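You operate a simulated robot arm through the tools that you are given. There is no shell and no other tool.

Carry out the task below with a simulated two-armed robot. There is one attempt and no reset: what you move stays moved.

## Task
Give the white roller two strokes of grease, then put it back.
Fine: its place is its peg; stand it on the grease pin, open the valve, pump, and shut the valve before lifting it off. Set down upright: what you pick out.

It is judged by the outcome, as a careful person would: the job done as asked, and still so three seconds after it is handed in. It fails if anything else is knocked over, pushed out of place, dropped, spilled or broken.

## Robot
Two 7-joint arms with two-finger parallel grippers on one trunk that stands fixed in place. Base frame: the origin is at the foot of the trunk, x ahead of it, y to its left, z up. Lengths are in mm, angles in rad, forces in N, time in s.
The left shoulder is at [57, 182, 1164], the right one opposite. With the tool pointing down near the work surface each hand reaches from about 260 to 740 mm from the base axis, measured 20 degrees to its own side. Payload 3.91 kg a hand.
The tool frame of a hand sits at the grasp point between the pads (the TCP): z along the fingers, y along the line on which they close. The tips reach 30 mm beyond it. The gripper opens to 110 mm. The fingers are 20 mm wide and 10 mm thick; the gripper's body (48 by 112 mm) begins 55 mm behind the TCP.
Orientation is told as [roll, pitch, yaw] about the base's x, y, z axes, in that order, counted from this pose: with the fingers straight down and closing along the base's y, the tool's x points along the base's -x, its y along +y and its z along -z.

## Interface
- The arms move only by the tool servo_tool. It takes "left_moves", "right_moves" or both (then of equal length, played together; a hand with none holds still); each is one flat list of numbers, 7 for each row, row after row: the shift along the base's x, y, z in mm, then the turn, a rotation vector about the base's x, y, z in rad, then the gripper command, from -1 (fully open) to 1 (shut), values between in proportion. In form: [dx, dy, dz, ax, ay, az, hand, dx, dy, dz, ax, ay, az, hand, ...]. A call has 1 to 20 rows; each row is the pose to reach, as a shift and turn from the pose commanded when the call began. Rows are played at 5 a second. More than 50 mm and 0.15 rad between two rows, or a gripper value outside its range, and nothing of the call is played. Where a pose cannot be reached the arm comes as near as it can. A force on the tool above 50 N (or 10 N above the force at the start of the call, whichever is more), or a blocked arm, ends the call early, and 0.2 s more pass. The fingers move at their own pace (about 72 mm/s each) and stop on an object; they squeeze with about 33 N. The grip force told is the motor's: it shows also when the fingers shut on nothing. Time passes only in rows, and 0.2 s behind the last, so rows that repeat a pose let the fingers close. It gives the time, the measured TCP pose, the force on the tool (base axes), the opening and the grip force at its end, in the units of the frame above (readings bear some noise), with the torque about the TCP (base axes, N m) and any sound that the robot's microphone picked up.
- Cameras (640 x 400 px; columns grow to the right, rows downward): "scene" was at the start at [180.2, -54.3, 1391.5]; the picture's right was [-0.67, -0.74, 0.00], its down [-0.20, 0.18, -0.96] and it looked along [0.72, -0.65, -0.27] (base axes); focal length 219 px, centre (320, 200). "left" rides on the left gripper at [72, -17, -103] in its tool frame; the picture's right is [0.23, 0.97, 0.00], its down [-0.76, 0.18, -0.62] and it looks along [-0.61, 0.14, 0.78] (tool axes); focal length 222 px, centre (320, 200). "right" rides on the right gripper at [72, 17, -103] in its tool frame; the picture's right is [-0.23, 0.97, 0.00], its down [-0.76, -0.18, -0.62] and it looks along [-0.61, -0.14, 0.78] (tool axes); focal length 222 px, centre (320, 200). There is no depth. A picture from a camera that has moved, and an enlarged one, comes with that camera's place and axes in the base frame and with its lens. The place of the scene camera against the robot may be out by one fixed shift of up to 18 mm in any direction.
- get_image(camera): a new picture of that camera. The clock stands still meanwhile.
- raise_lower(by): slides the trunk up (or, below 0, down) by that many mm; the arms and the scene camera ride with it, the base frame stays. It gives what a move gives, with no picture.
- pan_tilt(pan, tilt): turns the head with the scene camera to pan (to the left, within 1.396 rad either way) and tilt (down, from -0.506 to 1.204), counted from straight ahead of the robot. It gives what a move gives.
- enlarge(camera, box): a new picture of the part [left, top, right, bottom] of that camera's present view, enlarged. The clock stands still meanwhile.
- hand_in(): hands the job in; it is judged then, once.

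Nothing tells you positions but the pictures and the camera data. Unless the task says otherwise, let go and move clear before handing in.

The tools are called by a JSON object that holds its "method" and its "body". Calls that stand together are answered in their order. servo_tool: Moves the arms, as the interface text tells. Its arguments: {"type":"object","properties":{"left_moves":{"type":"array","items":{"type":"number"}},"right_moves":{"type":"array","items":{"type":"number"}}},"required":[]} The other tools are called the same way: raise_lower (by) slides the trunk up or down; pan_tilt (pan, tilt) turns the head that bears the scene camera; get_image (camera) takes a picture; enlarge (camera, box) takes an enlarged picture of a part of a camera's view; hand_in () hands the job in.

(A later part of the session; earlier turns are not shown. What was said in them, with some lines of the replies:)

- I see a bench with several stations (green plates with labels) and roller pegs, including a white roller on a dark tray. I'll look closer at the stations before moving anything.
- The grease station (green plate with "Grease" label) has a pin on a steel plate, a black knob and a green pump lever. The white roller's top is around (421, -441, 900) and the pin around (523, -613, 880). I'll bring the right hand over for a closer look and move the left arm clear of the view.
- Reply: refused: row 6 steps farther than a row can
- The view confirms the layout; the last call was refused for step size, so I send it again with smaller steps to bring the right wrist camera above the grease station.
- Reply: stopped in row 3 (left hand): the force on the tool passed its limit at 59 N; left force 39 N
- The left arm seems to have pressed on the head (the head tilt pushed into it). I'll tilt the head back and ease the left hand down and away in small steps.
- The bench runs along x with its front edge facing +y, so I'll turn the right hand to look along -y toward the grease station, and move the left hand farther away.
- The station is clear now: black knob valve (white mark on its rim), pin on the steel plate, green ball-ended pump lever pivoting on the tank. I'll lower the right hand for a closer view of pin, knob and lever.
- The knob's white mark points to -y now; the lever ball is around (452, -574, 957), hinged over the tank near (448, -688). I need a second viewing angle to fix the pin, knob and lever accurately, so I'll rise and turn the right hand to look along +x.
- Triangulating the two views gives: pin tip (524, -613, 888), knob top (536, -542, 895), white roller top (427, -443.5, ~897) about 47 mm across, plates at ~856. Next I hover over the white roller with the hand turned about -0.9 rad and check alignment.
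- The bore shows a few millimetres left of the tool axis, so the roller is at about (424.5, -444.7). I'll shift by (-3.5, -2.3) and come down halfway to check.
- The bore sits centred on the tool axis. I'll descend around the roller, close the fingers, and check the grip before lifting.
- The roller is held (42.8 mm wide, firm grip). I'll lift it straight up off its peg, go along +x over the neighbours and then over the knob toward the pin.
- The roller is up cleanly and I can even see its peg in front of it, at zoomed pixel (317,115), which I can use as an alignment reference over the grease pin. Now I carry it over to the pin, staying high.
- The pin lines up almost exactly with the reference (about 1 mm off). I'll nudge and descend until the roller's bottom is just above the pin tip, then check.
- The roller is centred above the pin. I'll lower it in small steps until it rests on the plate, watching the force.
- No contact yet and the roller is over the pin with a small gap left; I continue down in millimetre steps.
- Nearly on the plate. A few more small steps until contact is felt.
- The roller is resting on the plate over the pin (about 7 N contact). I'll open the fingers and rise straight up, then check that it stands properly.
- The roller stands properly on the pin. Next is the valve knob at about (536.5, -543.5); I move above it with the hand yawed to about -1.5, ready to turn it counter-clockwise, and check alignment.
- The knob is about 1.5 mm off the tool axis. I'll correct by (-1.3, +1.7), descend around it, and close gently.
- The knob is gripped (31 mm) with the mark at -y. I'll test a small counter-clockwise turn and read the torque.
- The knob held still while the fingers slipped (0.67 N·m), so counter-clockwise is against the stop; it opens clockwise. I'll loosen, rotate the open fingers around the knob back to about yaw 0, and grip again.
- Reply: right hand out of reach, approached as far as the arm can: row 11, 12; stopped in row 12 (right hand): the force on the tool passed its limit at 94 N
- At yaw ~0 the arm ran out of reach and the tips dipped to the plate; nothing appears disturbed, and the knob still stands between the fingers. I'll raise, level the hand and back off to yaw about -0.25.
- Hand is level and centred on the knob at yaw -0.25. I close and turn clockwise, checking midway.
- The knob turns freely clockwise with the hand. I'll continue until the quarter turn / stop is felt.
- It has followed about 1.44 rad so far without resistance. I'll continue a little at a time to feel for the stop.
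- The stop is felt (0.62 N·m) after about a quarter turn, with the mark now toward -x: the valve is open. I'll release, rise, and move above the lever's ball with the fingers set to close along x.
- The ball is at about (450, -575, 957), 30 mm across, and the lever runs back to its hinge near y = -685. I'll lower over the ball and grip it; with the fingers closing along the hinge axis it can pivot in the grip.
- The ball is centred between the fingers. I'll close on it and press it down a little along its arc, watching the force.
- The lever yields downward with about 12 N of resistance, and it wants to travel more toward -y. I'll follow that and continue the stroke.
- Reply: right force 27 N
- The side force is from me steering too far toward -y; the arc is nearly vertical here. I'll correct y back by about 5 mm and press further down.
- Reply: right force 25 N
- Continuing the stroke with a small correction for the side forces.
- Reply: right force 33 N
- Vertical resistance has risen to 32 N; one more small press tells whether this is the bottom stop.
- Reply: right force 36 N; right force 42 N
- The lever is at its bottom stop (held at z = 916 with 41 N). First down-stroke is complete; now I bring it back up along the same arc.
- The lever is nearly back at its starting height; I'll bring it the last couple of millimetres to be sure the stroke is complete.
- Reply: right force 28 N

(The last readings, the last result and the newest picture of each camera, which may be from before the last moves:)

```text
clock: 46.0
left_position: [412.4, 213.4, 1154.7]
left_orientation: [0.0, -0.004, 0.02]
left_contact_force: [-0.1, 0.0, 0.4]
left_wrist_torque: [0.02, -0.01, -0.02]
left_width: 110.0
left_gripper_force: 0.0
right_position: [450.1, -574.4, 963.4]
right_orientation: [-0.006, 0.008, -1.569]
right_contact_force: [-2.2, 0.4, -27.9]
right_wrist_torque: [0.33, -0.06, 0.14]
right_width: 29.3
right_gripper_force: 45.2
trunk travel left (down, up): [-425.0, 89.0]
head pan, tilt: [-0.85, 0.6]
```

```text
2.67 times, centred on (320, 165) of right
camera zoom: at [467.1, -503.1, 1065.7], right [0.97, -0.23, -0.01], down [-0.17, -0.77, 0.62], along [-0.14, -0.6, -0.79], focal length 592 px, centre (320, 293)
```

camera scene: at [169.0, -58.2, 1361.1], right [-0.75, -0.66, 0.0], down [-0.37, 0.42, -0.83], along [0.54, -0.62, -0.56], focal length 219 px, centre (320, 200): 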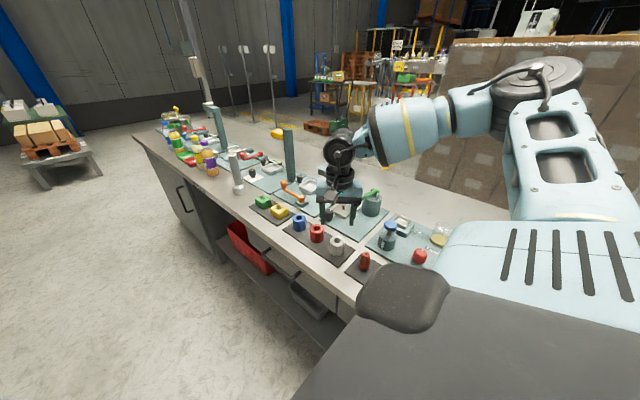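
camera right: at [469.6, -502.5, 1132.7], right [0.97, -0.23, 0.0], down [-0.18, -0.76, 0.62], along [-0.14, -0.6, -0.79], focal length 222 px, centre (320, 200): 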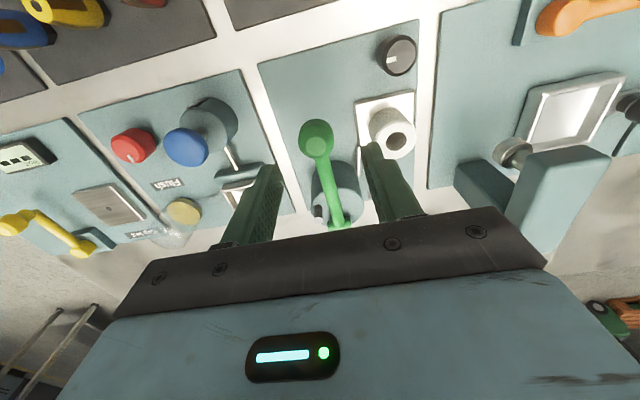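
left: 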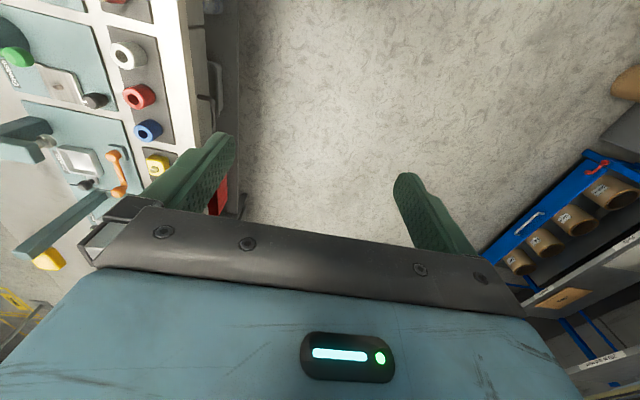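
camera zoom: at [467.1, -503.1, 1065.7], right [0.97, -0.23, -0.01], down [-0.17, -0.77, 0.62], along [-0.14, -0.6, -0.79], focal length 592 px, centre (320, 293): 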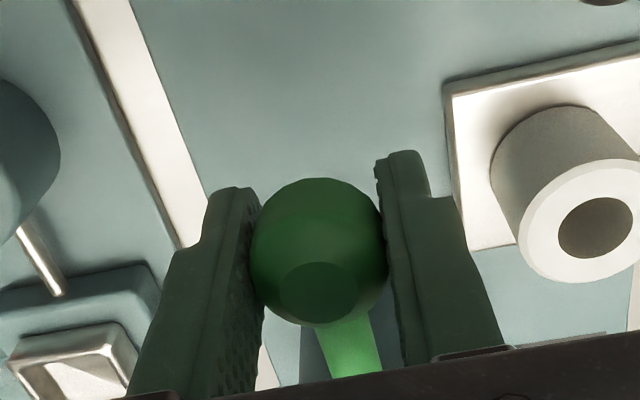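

That is the top stop, so one full stroke is done. Now the second stroke down along the same arc.

{"method": "servo_tool", "body": {"right_moves": [0, 0.2, -7, 0, 0, 0, 1, 0, 0.5, -13, 0, 0, 0, 1, 0, -0.3, -21, 0, 0, 0, 1, 0, -2, -31, 0, 0, 0, 1, 0, -2.6, -39, 0, 0, 0, 1, 0, -4.8, -47, 0, 0, 0, 1, 0.5, -5.7, -52, 0, 0, 0, 1, 0.5, -6, -53.7, 0, 0, 0, 1, 0.5, -6, -53.7, 0, 0, 0, 1, 0.5, -6, -53.7, 0, 0, 0, 1]}}

{"method": "enlarge", "body": {"camera": "right", "box": [220, 90, 420, 240]}}

{"method": "enlarge", "body": {"camera": "scene", "box": [310, 160, 410, 235]}}

```text
clock: 48.2
left_position: [409.1, 217.3, 1155.5]
left_orientation: [-0.004, -0.007, 0.02]
left_contact_force: [0.4, -0.1, -0.3]
left_wrist_torque: [0.01, -0.01, 0.01]
left_width: 109.9
left_gripper_force: 0.0
right_position: [449.5, -580.1, 915.8]
right_orientation: [0.006, 0.002, -1.569]
right_contact_force: [-7.3, 4.1, 31.1]
right_wrist_torque: [-0.08, 0.02, 0.0]
right_width: 29.6
right_gripper_force: 45.2
trunk travel left (down, up): [-425.0, 89.0]
head pan, tilt: [-0.85, 0.6]
```

```text
2.67 times, centred on (320, 165) of right
camera zoom: at [465.9, -505.6, 1018.3], right [0.97, -0.23, 0.01], down [-0.18, -0.76, 0.62], along [-0.14, -0.61, -0.78], focal length 592 px, centre (320, 293)
```

zoom: 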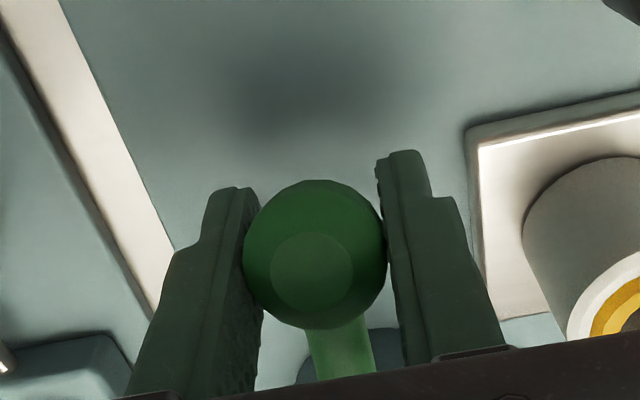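

```text
5.33 times, centred on (360, 198) of scene
camera zoom: at [166.1, -55.0, 1361.8], right [-0.75, -0.66, 0.0], down [-0.37, 0.42, -0.83], along [0.55, -0.62, -0.56], focal length 1169 px, centre (107, 213)
```

zoom: 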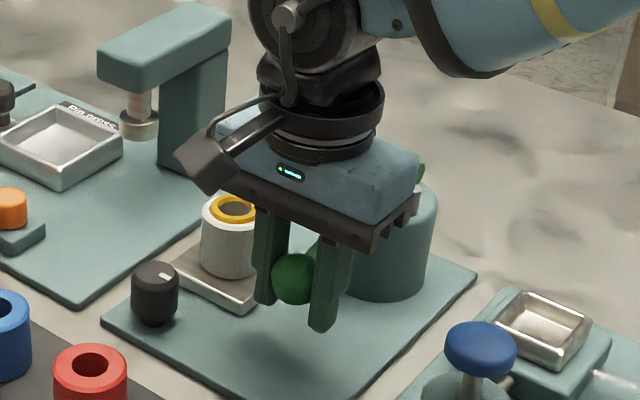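

A yellow grease ring has appeared on the roller: the second stroke delivered. I'll raise the lever back to its rest position along the same arc.

{"method": "servo_tool", "body": {"right_moves": [0, 1.3, 7, 0, 0, 0, 1, 0, 3.3, 15, 0, 0, 0, 1, 0, 4.8, 23, 0, 0, 0, 1, -0.5, 6, 33, 0, 0, 0, 1, -0.5, 6.5, 43, 0, 0, 0, 1, -0.5, 6, 49, 0, 0, 0, 1, -0.5, 6, 52, 0, 0, 0, 1, -0.5, 6, 52.5, 0, 0, 0, 1]}}

{"method": "enlarge", "body": {"camera": "right", "box": [220, 90, 420, 240]}}

```text
clock: 50.0
left_position: [412.4, 212.9, 1154.3]
left_orientation: [0.002, -0.003, 0.019]
left_contact_force: [-0.5, 0.0, 0.5]
left_wrist_torque: [-0.01, -0.02, -0.03]
left_width: 110.2
left_gripper_force: 0.1
right_position: [449.9, -577.8, 962.2]
right_orientation: [-0.006, 0.009, -1.571]
right_contact_force: [-3.0, -1.5, -24.6]
right_wrist_torque: [0.0, -0.17, -0.03]
right_width: 29.2
right_gripper_force: 45.2
trunk travel left (down, up): [-425.0, 89.0]
head pan, tilt: [-0.85, 0.6]
```

```text
2.67 times, centred on (320, 165) of right
camera zoom: at [467.1, -504.3, 1064.6], right [0.97, -0.23, -0.01], down [-0.17, -0.77, 0.62], along [-0.14, -0.6, -0.79], focal length 592 px, centre (320, 293)
```

zoom: 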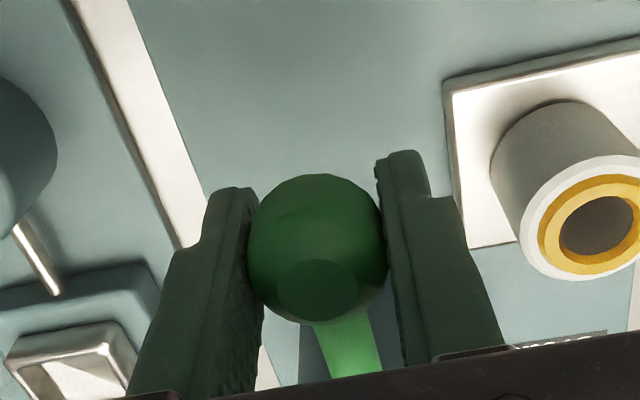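

The lever is back at the top with the ring visible on the roller. I'll ease off, open the fingers, rise, and check that the lever stays put.

{"method": "servo_tool", "body": {"right_moves": [0, 0, -2.5, 0, 0, 0, 1, 0, 0, -2.5, 0, 0, 0, 0.4, 0, 0, -2.5, 0, 0, 0, 0, 0, 0, -2.5, 0, 0, 0, 0, 0, 0, 15, 0, 0, 0, 0, 0, 0, 45, 0, 0, 0, 0, 0, 0, 75, 0, 0, 0, 0, 0, 0, 75, 0, 0, 0, 0]}}

{"method": "enlarge", "body": {"camera": "right", "box": [160, 20, 480, 240]}}

{"method": "enlarge", "body": {"camera": "scene", "box": [310, 160, 410, 235]}}

```text
clock: 51.8
left_position: [412.1, 214.7, 1155.3]
left_orientation: [-0.001, -0.006, 0.02]
left_contact_force: [-0.7, -0.4, -0.5]
left_wrist_torque: [-0.02, 0.01, -0.03]
left_width: 109.9
left_gripper_force: 0.0
right_position: [451.7, -575.2, 1041.5]
right_orientation: [0.001, 0.005, -1.571]
right_contact_force: [-0.1, 0.6, -0.1]
right_wrist_torque: [0.01, -0.02, 0.02]
right_width: 55.1
right_gripper_force: 0.0
trunk travel left (down, up): [-425.0, 89.0]
head pan, tilt: [-0.85, 0.6]
```

```text
1.82 times, centred on (320, 130) of right
camera zoom: at [468.1, -501.7, 1144.0], right [0.97, -0.23, 0.0], down [-0.18, -0.76, 0.62], along [-0.14, -0.6, -0.79], focal length 404 px, centre (320, 327)
```

zoom: 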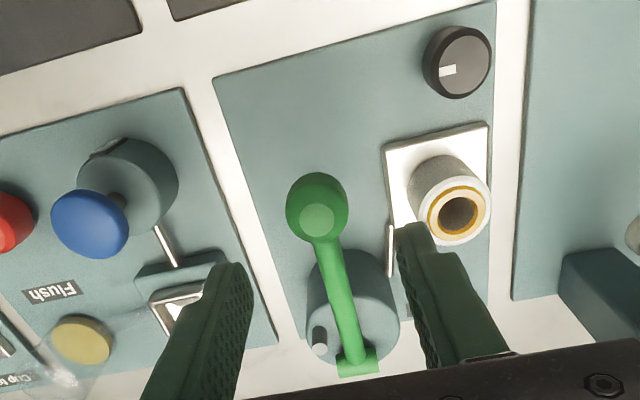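

```text
5.33 times, centred on (360, 198) of scene
camera zoom: at [169.4, -58.4, 1361.0], right [-0.75, -0.66, 0.0], down [-0.37, 0.42, -0.82], along [0.54, -0.62, -0.57], focal length 1169 px, centre (107, 213)
```

zoom: 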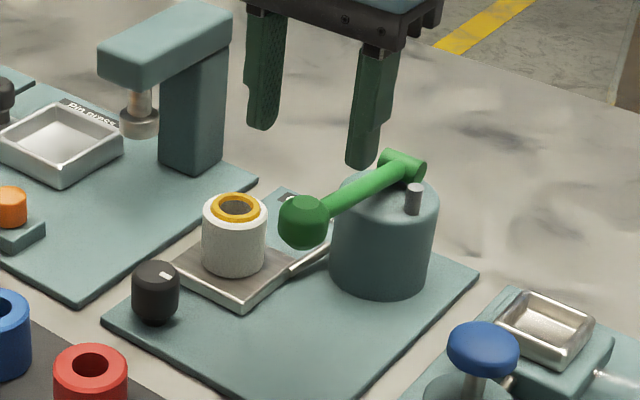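

Lever is up and the ring is visible; the knob's mark points to -x (open). Now I return over the knob at yaw -1.9 to shut the valve counter-clockwise.

{"method": "servo_tool", "body": {"right_moves": [21, 8, 0, 0, 0, -0.08, 0.1, 42, 16, 0, 0, 0, -0.16, 0.1, 63, 24, -10, 0, 0, -0.24, 0.1, 84, 32.3, -40, 0, 0, -0.33, 0.1, 84, 32.3, -82, 0, 0, -0.33, 0.1, 84, 32.3, -82, 0, 0, -0.33, 0.1]}}

{"method": "enlarge", "body": {"camera": "right", "box": [220, 70, 420, 220]}}

```text
clock: 53.2
left_position: [411.4, 215.0, 1153.6]
left_orientation: [-0.001, -0.006, 0.019]
left_contact_force: [1.0, 0.9, 0.3]
left_wrist_torque: [-0.05, -0.01, 0.03]
left_width: 110.0
left_gripper_force: 0.0
right_position: [534.7, -542.7, 958.1]
right_orientation: [0.001, 0.005, -1.901]
right_contact_force: [0.3, 0.4, -0.1]
right_wrist_torque: [-0.01, 0.0, -0.01]
right_width: 49.4
right_gripper_force: 0.2
trunk travel left (down, up): [-425.0, 89.0]
head pan, tilt: [-0.85, 0.6]
```

```text
2.67 times, centred on (320, 145) of right
camera zoom: at [574.4, -478.9, 1060.9], right [0.85, -0.53, 0.0], down [-0.42, -0.67, 0.62], along [-0.33, -0.53, -0.79], focal length 592 px, centre (320, 347)
```

zoom: 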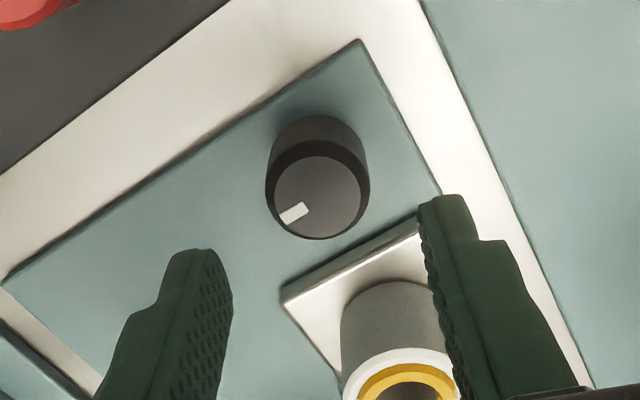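

Aligned over the knob. I descend, grip it, and turn it counter-clockwise toward its shut stop.

{"method": "servo_tool", "body": {"right_moves": [-0.3, -0.5, -20, 0, 0, 0, 0.1, -0.3, -0.5, -45, 0, 0, 0, 0.1, -0.3, -0.5, -59, 0, 0, 0, 0.1, -0.3, -0.5, -59, 0, 0, 0, 0.4, -0.3, -0.5, -59, 0, 0, 0, 1, -0.3, -0.5, -59, 0, 0, 0, 1, -0.3, -0.5, -59, 0, 0, 0.12, 1, -0.3, -0.5, -59, 0, 0, 0.24, 1, -0.3, -0.5, -59, 0, 0, 0.36, 1, -0.3, -0.5, -59, 0, 0, 0.48, 1, -0.3, -0.5, -59, 0, 0, 0.6, 1, -0.3, -0.5, -59, 0, 0, 0.72, 1]}}

{"method": "enlarge", "body": {"camera": "right", "box": [220, 90, 420, 240]}}

```text
clock: 55.8
left_position: [411.1, 214.0, 1155.3]
left_orientation: [-0.003, -0.005, 0.02]
left_contact_force: [-0.2, -0.4, 0.0]
left_wrist_torque: [0.0, -0.02, -0.03]
left_width: 109.9
left_gripper_force: 0.1
right_position: [533.8, -544.0, 898.7]
right_orientation: [0.002, 0.006, -1.177]
right_contact_force: [1.2, 4.4, -4.8]
right_wrist_torque: [0.68, 0.11, -0.06]
right_width: 31.3
right_gripper_force: 45.4
trunk travel left (down, up): [-425.0, 89.0]
head pan, tilt: [-0.85, 0.6]
```

```text
2.67 times, centred on (320, 165) of right
camera zoom: at [523.1, -469.2, 1001.4], right [0.99, 0.16, 0.0], down [0.13, -0.78, 0.62], along [0.1, -0.61, -0.79], focal length 592 px, centre (320, 293)
```

zoom: 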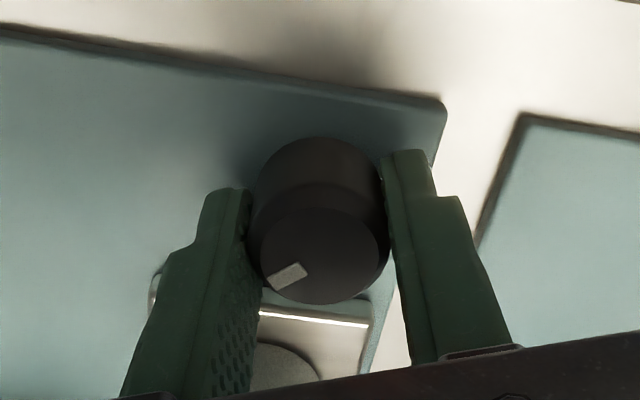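

The knob follows the hand. I continue the counter-clockwise turn to the stop.

{"method": "servo_tool", "body": {"right_moves": [0, 0, 0, 0, 0, 0.12, 1, 0, 0, 0, 0, 0, 0.24, 1, 0, 0, 0, 0, 0, 0.36, 1, 0, 0, 0, 0, 0, 0.48, 1, 0, 0, 0, 0, 0, 0.6, 1, 0, 0, 0, 0, 0, 0.72, 1, 0, 0, 0, 0, 0, 0.82, 1, 0, 0, 0, 0, 0, 0.9, 1]}}

{"method": "enlarge", "body": {"camera": "right", "box": [220, 90, 420, 240]}}

```text
clock: 57.6
left_position: [413.2, 215.0, 1153.7]
left_orientation: [-0.001, -0.004, 0.02]
left_contact_force: [-0.2, 0.8, -0.9]
left_wrist_torque: [0.0, 0.03, 0.0]
left_width: 109.8
left_gripper_force: 0.1
right_position: [534.7, -543.5, 899.4]
right_orientation: [0.002, 0.005, -0.279]
right_contact_force: [9.1, 10.3, -8.3]
right_wrist_torque: [0.36, -0.2, -0.62]
right_width: 31.6
right_gripper_force: 44.6
trunk travel left (down, up): [-425.0, 89.0]
head pan, tilt: [-0.85, 0.6]
```

```text
2.67 times, centred on (320, 165) of right
camera zoom: at [471.3, -505.6, 1001.5], right [0.49, 0.87, 0.0], down [0.69, -0.38, 0.62], along [0.54, -0.3, -0.79], focal length 592 px, centre (320, 293)
```

zoom: 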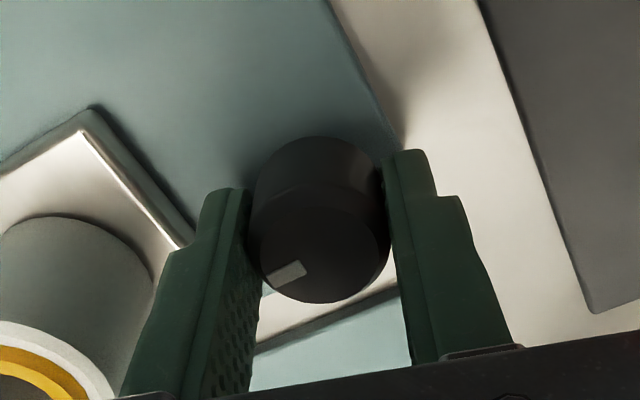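

The shut stop is reached (0.62 N·m) with the mark back at its original place. I'll release, rise, and move back above the roller at yaw -0.9.

{"method": "servo_tool", "body": {"right_moves": [0, 0, 0, 0, 0, 0, 0.5, 0, 0, 0, 0, 0, 0, 0.2, 0, 0, 3, 0, 0, 0, 0.1, 0, 0, 45, 0, 0, 0, 0, 0, 0, 90, 0, 0, -0.1, -0.15, -2, -18, 100, 0, 0, -0.24, -0.15, -5, -40, 100, 0, 0, -0.38, -0.15, -8, -60, 100, 0, 0, -0.52, -0.15, -9.5, -71, 100, 0, 0, -0.62, -0.15, -9.5, -71, 100, 0, 0, -0.62, -0.15]}}

{"method": "enlarge", "body": {"camera": "right", "box": [220, 40, 420, 190]}}

{"method": "enlarge", "body": {"camera": "scene", "box": [310, 160, 410, 235]}}

```text
clock: 59.8
left_position: [411.5, 214.1, 1155.6]
left_orientation: [-0.001, -0.005, 0.02]
left_contact_force: [-0.3, 0.0, -0.2]
left_wrist_torque: [-0.01, 0.01, -0.02]
left_width: 109.7
left_gripper_force: 0.1
right_position: [523.0, -614.5, 999.8]
right_orientation: [0.002, 0.005, -0.901]
right_contact_force: [-0.5, -0.1, 0.3]
right_wrist_torque: [-0.01, -0.02, 0.0]
right_width: 63.2
right_gripper_force: 0.0
trunk travel left (down, up): [-425.0, 89.0]
head pan, tilt: [-0.85, 0.6]
```

```text
2.67 times, centred on (320, 115) of right
camera zoom: at [492.1, -546.4, 1102.7], right [0.9, 0.43, 0.0], down [0.33, -0.71, 0.62], along [0.26, -0.56, -0.79], focal length 592 px, centre (320, 427)
```

zoom: 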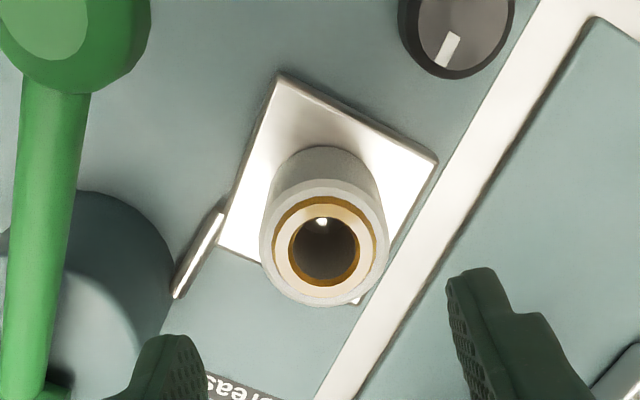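

```text
5.33 times, centred on (360, 198) of scene
camera zoom: at [169.2, -58.1, 1361.1], right [-0.75, -0.66, 0.0], down [-0.37, 0.42, -0.83], along [0.54, -0.62, -0.56], focal length 1169 px, centre (107, 213)
```

zoom: 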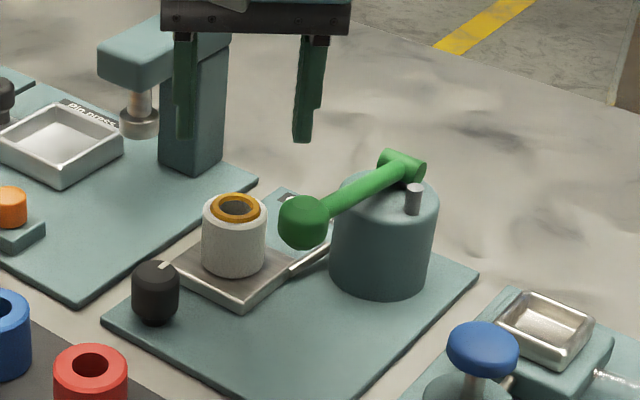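

Valve mark is back at the shut position and the roller still stands on the pin. I correct the hand by about 2 mm, descend, and grip the roller again.

{"method": "servo_tool", "body": {"right_moves": [2, -1, -25, 0, -0.005, 0, -0.15, 2, -1, -55, 0, -0.005, 0, -0.15, 2, -1, -75, 0, -0.005, 0, -0.15, 2, -1, -88, 0, -0.005, 0, -0.15, 2, -1, -88, 0, -0.005, 0, -0.15]}}

{"method": "enlarge", "body": {"camera": "right", "box": [220, 80, 420, 230]}}

```text
clock: 61.0
left_position: [412.1, 215.1, 1154.7]
left_orientation: [-0.002, -0.005, 0.019]
left_contact_force: [-0.8, -0.5, -0.4]
left_wrist_torque: [-0.02, -0.01, 0.03]
left_width: 110.0
left_gripper_force: 0.2
right_position: [526.7, -614.6, 912.3]
right_orientation: [0.005, 0.001, -0.9]
right_contact_force: [1.0, -0.7, -0.7]
right_wrist_torque: [-0.03, -0.01, -0.02]
right_width: 63.5
right_gripper_force: 0.1
trunk travel left (down, up): [-425.0, 89.0]
head pan, tilt: [-0.85, 0.6]
```

```text
2.67 times, centred on (320, 155) of right
camera zoom: at [494.9, -547.7, 1015.5], right [0.9, 0.43, 0.01], down [0.33, -0.71, 0.62], along [0.27, -0.56, -0.78], focal length 592 px, centre (320, 320)
```

zoom: 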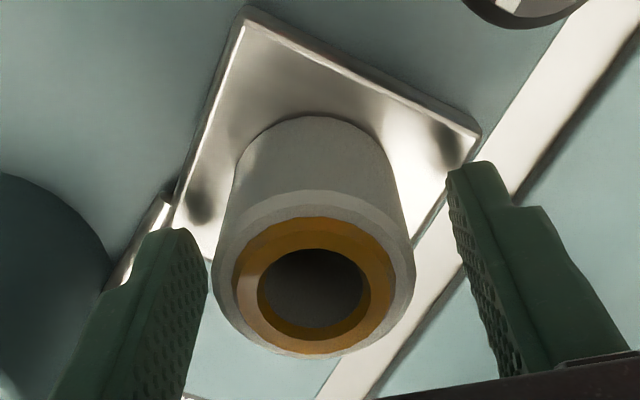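

The bore appears about 3 mm off from my earlier grip position, so I shift back before closing.

{"method": "servo_tool", "body": {"right_moves": [-2.6, 1.6, 0, -0.003, 0, 0, -0.15, -2.6, 1.6, 0, -0.003, 0, 0, -0.15]}}

{"method": "enlarge", "body": {"camera": "right", "box": [220, 80, 420, 230]}}

```text
clock: 61.6
left_position: [412.1, 216.0, 1156.0]
left_orientation: [-0.003, -0.003, 0.019]
left_contact_force: [-0.4, -0.6, 0.4]
left_wrist_torque: [-0.02, 0.0, -0.04]
left_width: 109.6
left_gripper_force: 0.1
right_position: [523.5, -612.9, 911.9]
right_orientation: [0.005, -0.001, -0.9]
right_contact_force: [0.2, 0.2, 0.4]
right_wrist_torque: [-0.01, -0.02, -0.04]
right_width: 63.2
right_gripper_force: 0.1
trunk travel left (down, up): [-425.0, 89.0]
head pan, tilt: [-0.85, 0.6]
```

```text
2.67 times, centred on (320, 155) of right
camera zoom: at [492.1, -545.8, 1014.6], right [0.9, 0.43, 0.0], down [0.33, -0.71, 0.62], along [0.27, -0.56, -0.78], focal length 592 px, centre (320, 320)
```

zoom: 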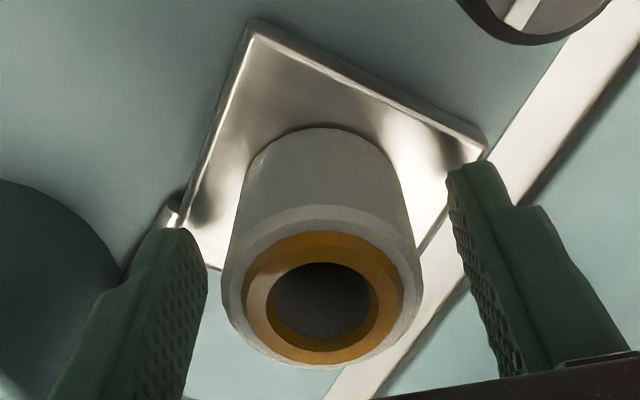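

Now it matches the earlier grip view. I close and lift straight off the pin.

{"method": "servo_tool", "body": {"right_moves": [0, 0, 0, 0, 0, 0, 0.15, 0, 0, 0, 0, 0, 0, 0.5, 0, 0, 0, 0, 0, 0, 1, 0, 0, 0, 0, 0, 0, 1, 0, 0, 12, 0, 0, 0, 1, 0, 0, 30, 0, 0, 0, 1, 0, 0, 60, 0, 0, 0, 1, 0, 0, 82, 0, 0, 0, 1, 0, 0, 82, 0, 0, 0, 1]}}

{"method": "enlarge", "body": {"camera": "right", "box": [220, 80, 420, 230]}}

{"method": "enlarge", "body": {"camera": "scene", "box": [300, 140, 420, 240]}}

```text
clock: 63.6
left_position: [411.1, 213.7, 1155.5]
left_orientation: [-0.001, -0.004, 0.02]
left_contact_force: [0.5, -0.2, 0.7]
left_wrist_torque: [0.0, 0.01, -0.02]
left_width: 109.9
left_gripper_force: 0.0
right_position: [525.1, -613.8, 992.9]
right_orientation: [0.004, 0.0, -0.901]
right_contact_force: [0.3, 0.1, -0.3]
right_wrist_torque: [0.02, 0.0, 0.01]
right_width: 42.4
right_gripper_force: 33.0
trunk travel left (down, up): [-425.0, 89.0]
head pan, tilt: [-0.85, 0.6]
```

```text
2.67 times, centred on (320, 155) of right
camera zoom: at [493.0, -545.5, 1095.5], right [0.9, 0.43, 0.0], down [0.33, -0.71, 0.62], along [0.27, -0.56, -0.78], focal length 592 px, centre (320, 320)
```

zoom: 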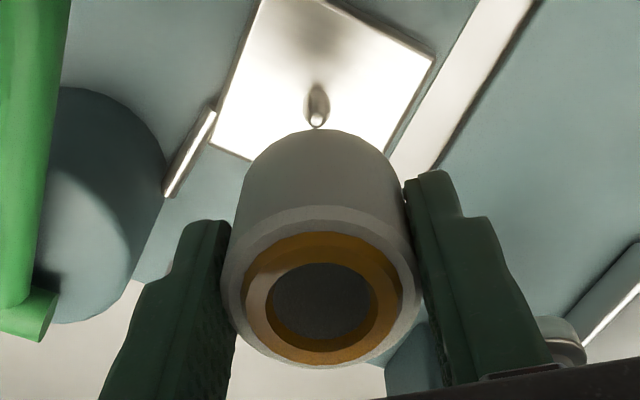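

```text
4.00 times, centred on (360, 190) of scene
camera zoom: at [169.4, -58.3, 1361.0], right [-0.75, -0.66, 0.0], down [-0.37, 0.42, -0.82], along [0.54, -0.62, -0.57], focal length 877 px, centre (160, 240)
```

zoom: 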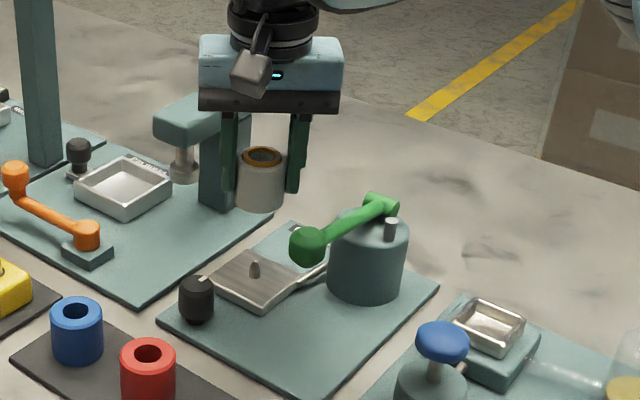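

Lifted cleanly. I'll carry it back by the same route to above its own peg and compare with the reference view.

{"method": "servo_tool", "body": {"right_moves": [0, 30, 0, 0, 0, 0, 1, 0, 70, 0, 0, 0, 0, 1, 0, 110, 0, 0, 0, 0, 1, 0, 150, 0, 0, 0, 0, 1, -25, 168.5, 0, 0, 0, 0, 1, -60, 168.5, 0, 0, 0, 0, 1, -98.8, 168.5, -5, 0, 0, 0, 1, -98.8, 168.5, -16.5, 0, 0, 0, 1, -98.8, 168.5, -16.5, 0, 0, 0, 1]}}

{"method": "enlarge", "body": {"camera": "right", "box": [220, 80, 420, 230]}}

{"method": "enlarge", "body": {"camera": "scene", "box": [290, 160, 390, 240]}}

```text
clock: 65.6
left_position: [410.8, 214.4, 1154.2]
left_orientation: [-0.002, -0.005, 0.02]
left_contact_force: [-0.1, 0.3, 0.2]
left_wrist_torque: [0.01, -0.03, 0.01]
left_width: 110.1
left_gripper_force: 0.0
right_position: [426.6, -447.8, 975.8]
right_orientation: [0.003, 0.0, -0.9]
right_contact_force: [0.0, -0.5, -1.5]
right_wrist_torque: [0.01, 0.01, 0.0]
right_width: 42.9
right_gripper_force: 33.1
trunk travel left (down, up): [-425.0, 89.0]
head pan, tilt: [-0.85, 0.6]
```

```text
2.67 times, centred on (320, 155) of right
camera zoom: at [394.0, -379.5, 1078.8], right [0.9, 0.43, 0.0], down [0.33, -0.71, 0.62], along [0.27, -0.56, -0.78], focal length 592 px, centre (320, 320)
```

zoom: 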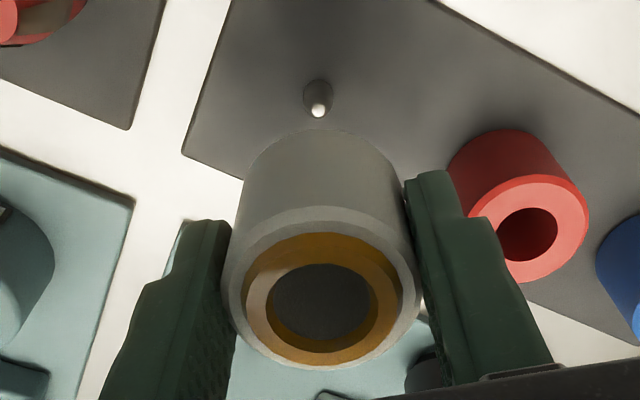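

```text
5.00 times, centred on (340, 200) of scene
camera zoom: at [168.6, -58.2, 1361.2], right [-0.75, -0.66, 0.0], down [-0.37, 0.42, -0.83], along [0.54, -0.62, -0.56], focal length 1096 px, centre (220, 200)
```

zoom: 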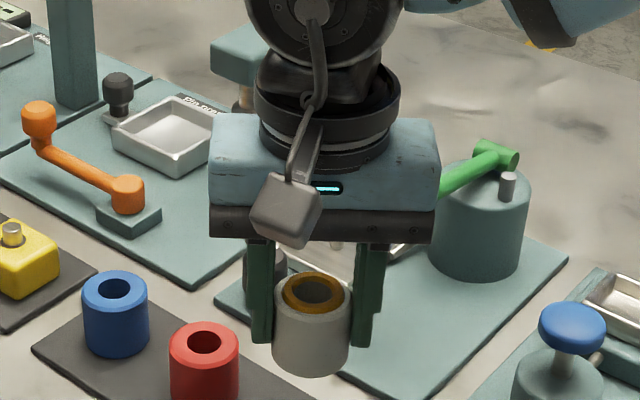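

The peg is within about 1.3 mm of the reference view. I correct and lower the roller over the peg, slowly near the end.

{"method": "servo_tool", "body": {"right_moves": [-0.5, 1.2, -20, 0, 0, 0, 1, -0.5, 1.2, -45, 0, 0, 0, 1, -0.5, 1.2, -58, 0, 0, 0, 1, -0.5, 1.2, -66, 0, 0, 0, 1, -0.5, 1.2, -72, 0, 0, 0, 1, -0.5, 1.2, -75, 0, 0, 0, 1, -0.5, 1.2, -77, 0, 0, 0, 1, -0.5, 1.2, -77, 0, 0, 0, 1]}}

{"method": "enlarge", "body": {"camera": "scene", "box": [290, 180, 390, 260]}}

{"method": "enlarge", "body": {"camera": "right", "box": [220, 80, 420, 230]}}

```text
clock: 67.4
left_position: [410.9, 215.1, 1156.4]
left_orientation: [-0.001, -0.005, 0.019]
left_contact_force: [-0.4, -0.2, -0.2]
left_wrist_torque: [-0.01, -0.02, -0.02]
left_width: 110.0
left_gripper_force: 0.2
right_position: [425.5, -444.5, 901.0]
right_orientation: [0.004, 0.0, -0.901]
right_contact_force: [-1.0, -0.1, -0.4]
right_wrist_torque: [-0.01, 0.03, -0.01]
right_width: 42.8
right_gripper_force: 32.9
trunk travel left (down, up): [-425.0, 89.0]
head pan, tilt: [-0.85, 0.6]
```

```text
5.00 times, centred on (340, 220) of scene
camera zoom: at [169.2, -58.2, 1361.1], right [-0.75, -0.66, 0.0], down [-0.37, 0.42, -0.83], along [0.54, -0.62, -0.56], focal length 1096 px, centre (220, 100)
```

zoom: 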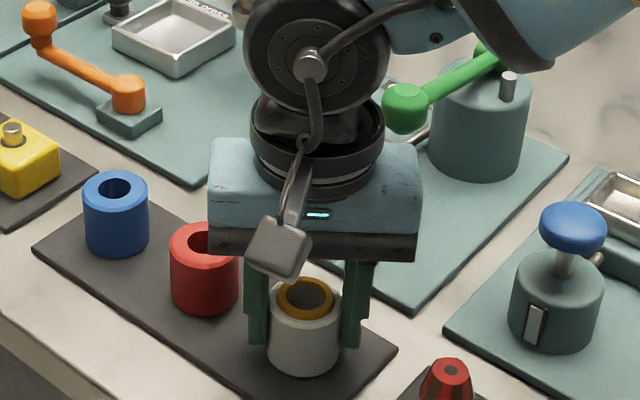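

```text
2.67 times, centred on (320, 155) of right
camera zoom: at [393.3, -376.4, 1002.2], right [0.9, 0.43, 0.0], down [0.33, -0.71, 0.62], along [0.27, -0.56, -0.78], focal length 592 px, centre (320, 320)
```

zoom: 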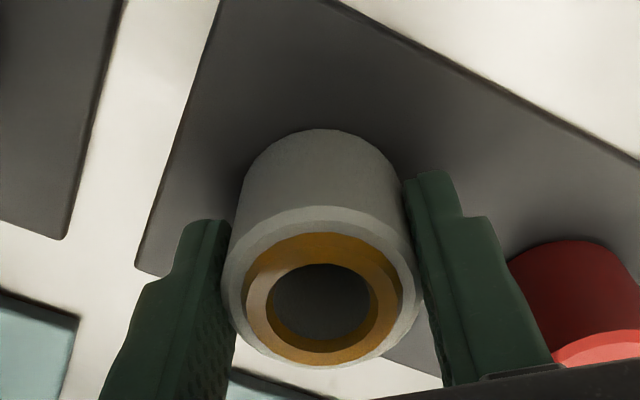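

The roller is over its peg with a few millimetres left. I lower in 1 mm steps until it rests.

{"method": "servo_tool", "body": {"right_moves": [0, 0, -1, 0, 0, 0, 1, 0, 0, -2, 0, 0, 0, 1, 0, 0, -3, 0, 0, 0, 1, 0, 0, -3, 0, 0, 0, 1]}}

```text
clock: 68.4
left_position: [410.2, 215.7, 1155.1]
left_orientation: [-0.002, -0.007, 0.019]
left_contact_force: [0.2, -0.5, -0.4]
left_wrist_torque: [0.01, -0.01, -0.04]
left_width: 110.1
left_gripper_force: 0.0
right_position: [425.6, -444.0, 899.6]
right_orientation: [0.007, -0.003, -0.9]
right_contact_force: [-2.7, -6.3, 18.9]
right_wrist_torque: [-0.31, 0.41, 0.02]
right_width: 42.7
right_gripper_force: 32.7
trunk travel left (down, up): [-425.0, 89.0]
head pan, tilt: [-0.85, 0.6]
```

Contact at the expected height: the roller is down on the tray over its peg. I ease off, open, and rise straight up.

{"method": "servo_tool", "body": {"right_moves": [0, 0, 1.8, 0, 0, 0, 1, 0, 0, 1.8, 0, 0, 0, 0.15, 0, 0, 1.8, 0, 0, 0, 0, 0, 0, 1.8, 0, 0, 0, -0.15, 0, 0, 1.8, 0, 0, 0, -0.15, 0, 0, 20, 0, 0, 0, -0.15, 0, 0, 50, 0, 0, 0, -0.15, 0, 0, 95, 0, 0, 0, -0.15, 0, 0, 95, 0, 0, 0, -0.15]}}

{"method": "enlarge", "body": {"camera": "right", "box": [220, 60, 420, 210]}}

{"method": "enlarge", "body": {"camera": "scene", "box": [290, 180, 390, 260]}}

```text
clock: 70.4
left_position: [411.8, 215.0, 1154.6]
left_orientation: [-0.001, -0.004, 0.019]
left_contact_force: [-0.3, 0.0, 0.1]
left_wrist_torque: [0.01, 0.01, 0.02]
left_width: 109.9
left_gripper_force: 0.0
right_position: [426.2, -442.7, 992.6]
right_orientation: [0.002, 0.002, -0.899]
right_contact_force: [0.3, 0.0, -0.5]
right_wrist_torque: [0.0, 0.0, 0.0]
right_width: 63.3
right_gripper_force: 0.2
trunk travel left (down, up): [-425.0, 89.0]
head pan, tilt: [-0.85, 0.6]
```

```text
2.67 times, centred on (320, 135) of right
camera zoom: at [393.7, -374.9, 1095.5], right [0.9, 0.43, 0.0], down [0.33, -0.71, 0.62], along [0.27, -0.56, -0.78], focal length 592 px, centre (320, 373)
```

zoom: 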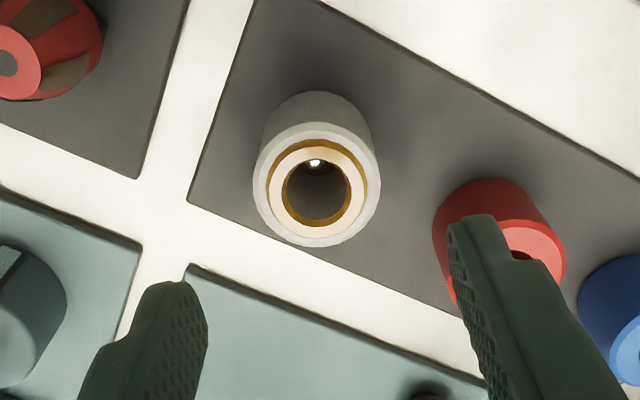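

```text
5.00 times, centred on (340, 220) of scene
camera zoom: at [169.7, -58.5, 1361.0], right [-0.75, -0.66, 0.0], down [-0.37, 0.42, -0.82], along [0.54, -0.62, -0.57], focal length 1096 px, centre (220, 100)
```

zoom: 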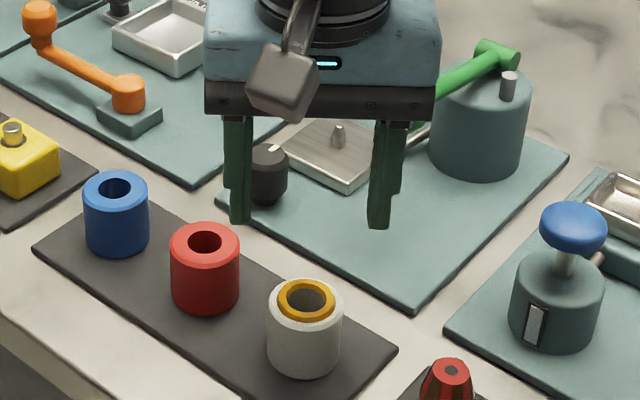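

The roller is back on its peg, greased and upright. I'll move the hand well clear and take a last look.

{"method": "servo_tool", "body": {"right_moves": [0, 0, 40, 0, 0, 0, -0.15, 0, 0, 80, 0, 0, 0, -0.15, -20, 20, 120, 0, 0, 0, -0.15, -45, 40, 150, 0, 0, 0, -0.15, -80, 60, 170, 0, 0, 0, -0.15, -80, 60, 170, 0, 0, 0, -0.15]}}

{"method": "get_image", "body": {"camera": "scene"}}

{"method": "enlarge", "body": {"camera": "scene", "box": [280, 160, 420, 260]}}

{"method": "get_image", "body": {"camera": "right"}}

```text
clock: 71.8
left_position: [412.6, 215.0, 1154.6]
left_orientation: [-0.002, -0.002, 0.02]
left_contact_force: [0.9, -0.3, 0.7]
left_wrist_torque: [0.0, 0.02, -0.01]
left_width: 110.2
left_gripper_force: 0.0
right_position: [344.8, -384.8, 1159.0]
right_orientation: [0.002, 0.001, -0.9]
right_contact_force: [-0.3, 0.4, -0.9]
right_wrist_torque: [0.01, 0.04, -0.02]
right_width: 63.3
right_gripper_force: 0.2
trunk travel left (down, up): [-425.0, 89.0]
head pan, tilt: [-0.85, 0.6]
```

```text
taken
camera scene: at [170.0, -58.3, 1360.9], right [-0.75, -0.66, 0.0], down [-0.37, 0.42, -0.82], along [0.54, -0.62, -0.57], focal length 219 px, centre (320, 200)
```

scene: 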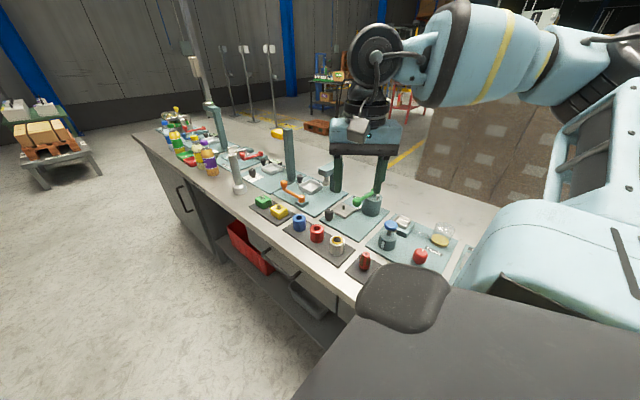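

```text
4.00 times, centred on (350, 210) of scene
camera zoom: at [170.0, -58.3, 1360.9], right [-0.75, -0.66, 0.0], down [-0.37, 0.42, -0.82], along [0.54, -0.62, -0.57], focal length 877 px, centre (200, 160)
```

zoom: 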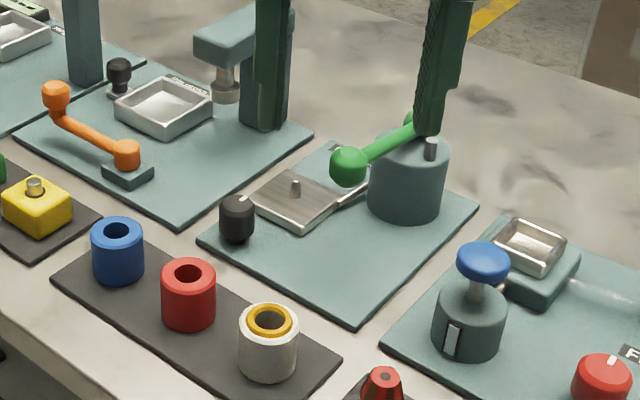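

```text
taken
camera right: at [312.1, -315.9, 1262.0], right [0.9, 0.43, 0.0], down [0.33, -0.71, 0.62], along [0.27, -0.56, -0.78], focal length 222 px, centre (320, 200)
```

right: 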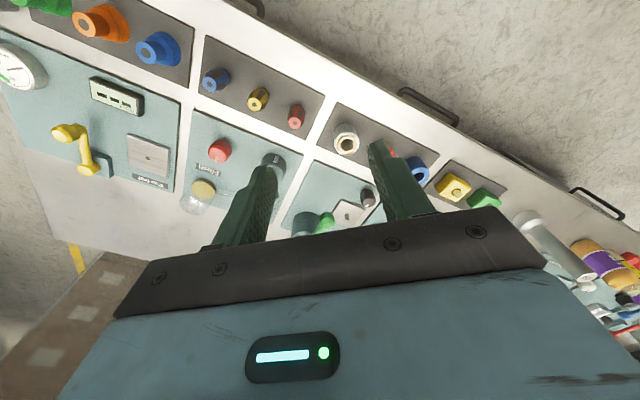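

The white roller is back on its peg, upright and greased. The valve is shut, the lever is up, nothing else has moved and both hands are clear, so I hand the job in.

{"method": "hand_in", "body": {}}

```text
The job is handed in.
```

The white roller got its two strokes of grease and is standing upright on its own peg, and I've handed the job in.

- **Grease:** I pressed the pump lever to its bottom stop twice with the roller on the grease pin. A yellow grease ring showed on the roller after the second stroke, and the lever is back up at its top stop.
- **Valve:** The knob opens clockwise. I turned it about a quarter turn to open, then back to its shut stop before lifting the roller off. Its mark is where it started.
- **Hard contacts:** Early on, the left arm and the robot's head pressed against each other at about 59 N. Later the right fingertips pressed onto the grease plate at about 94 N when that arm ran out of reach. In the final pictures nothing on the bench looks knocked, moved or damaged.

Both hands were empty and clear of the bench when I handed in.
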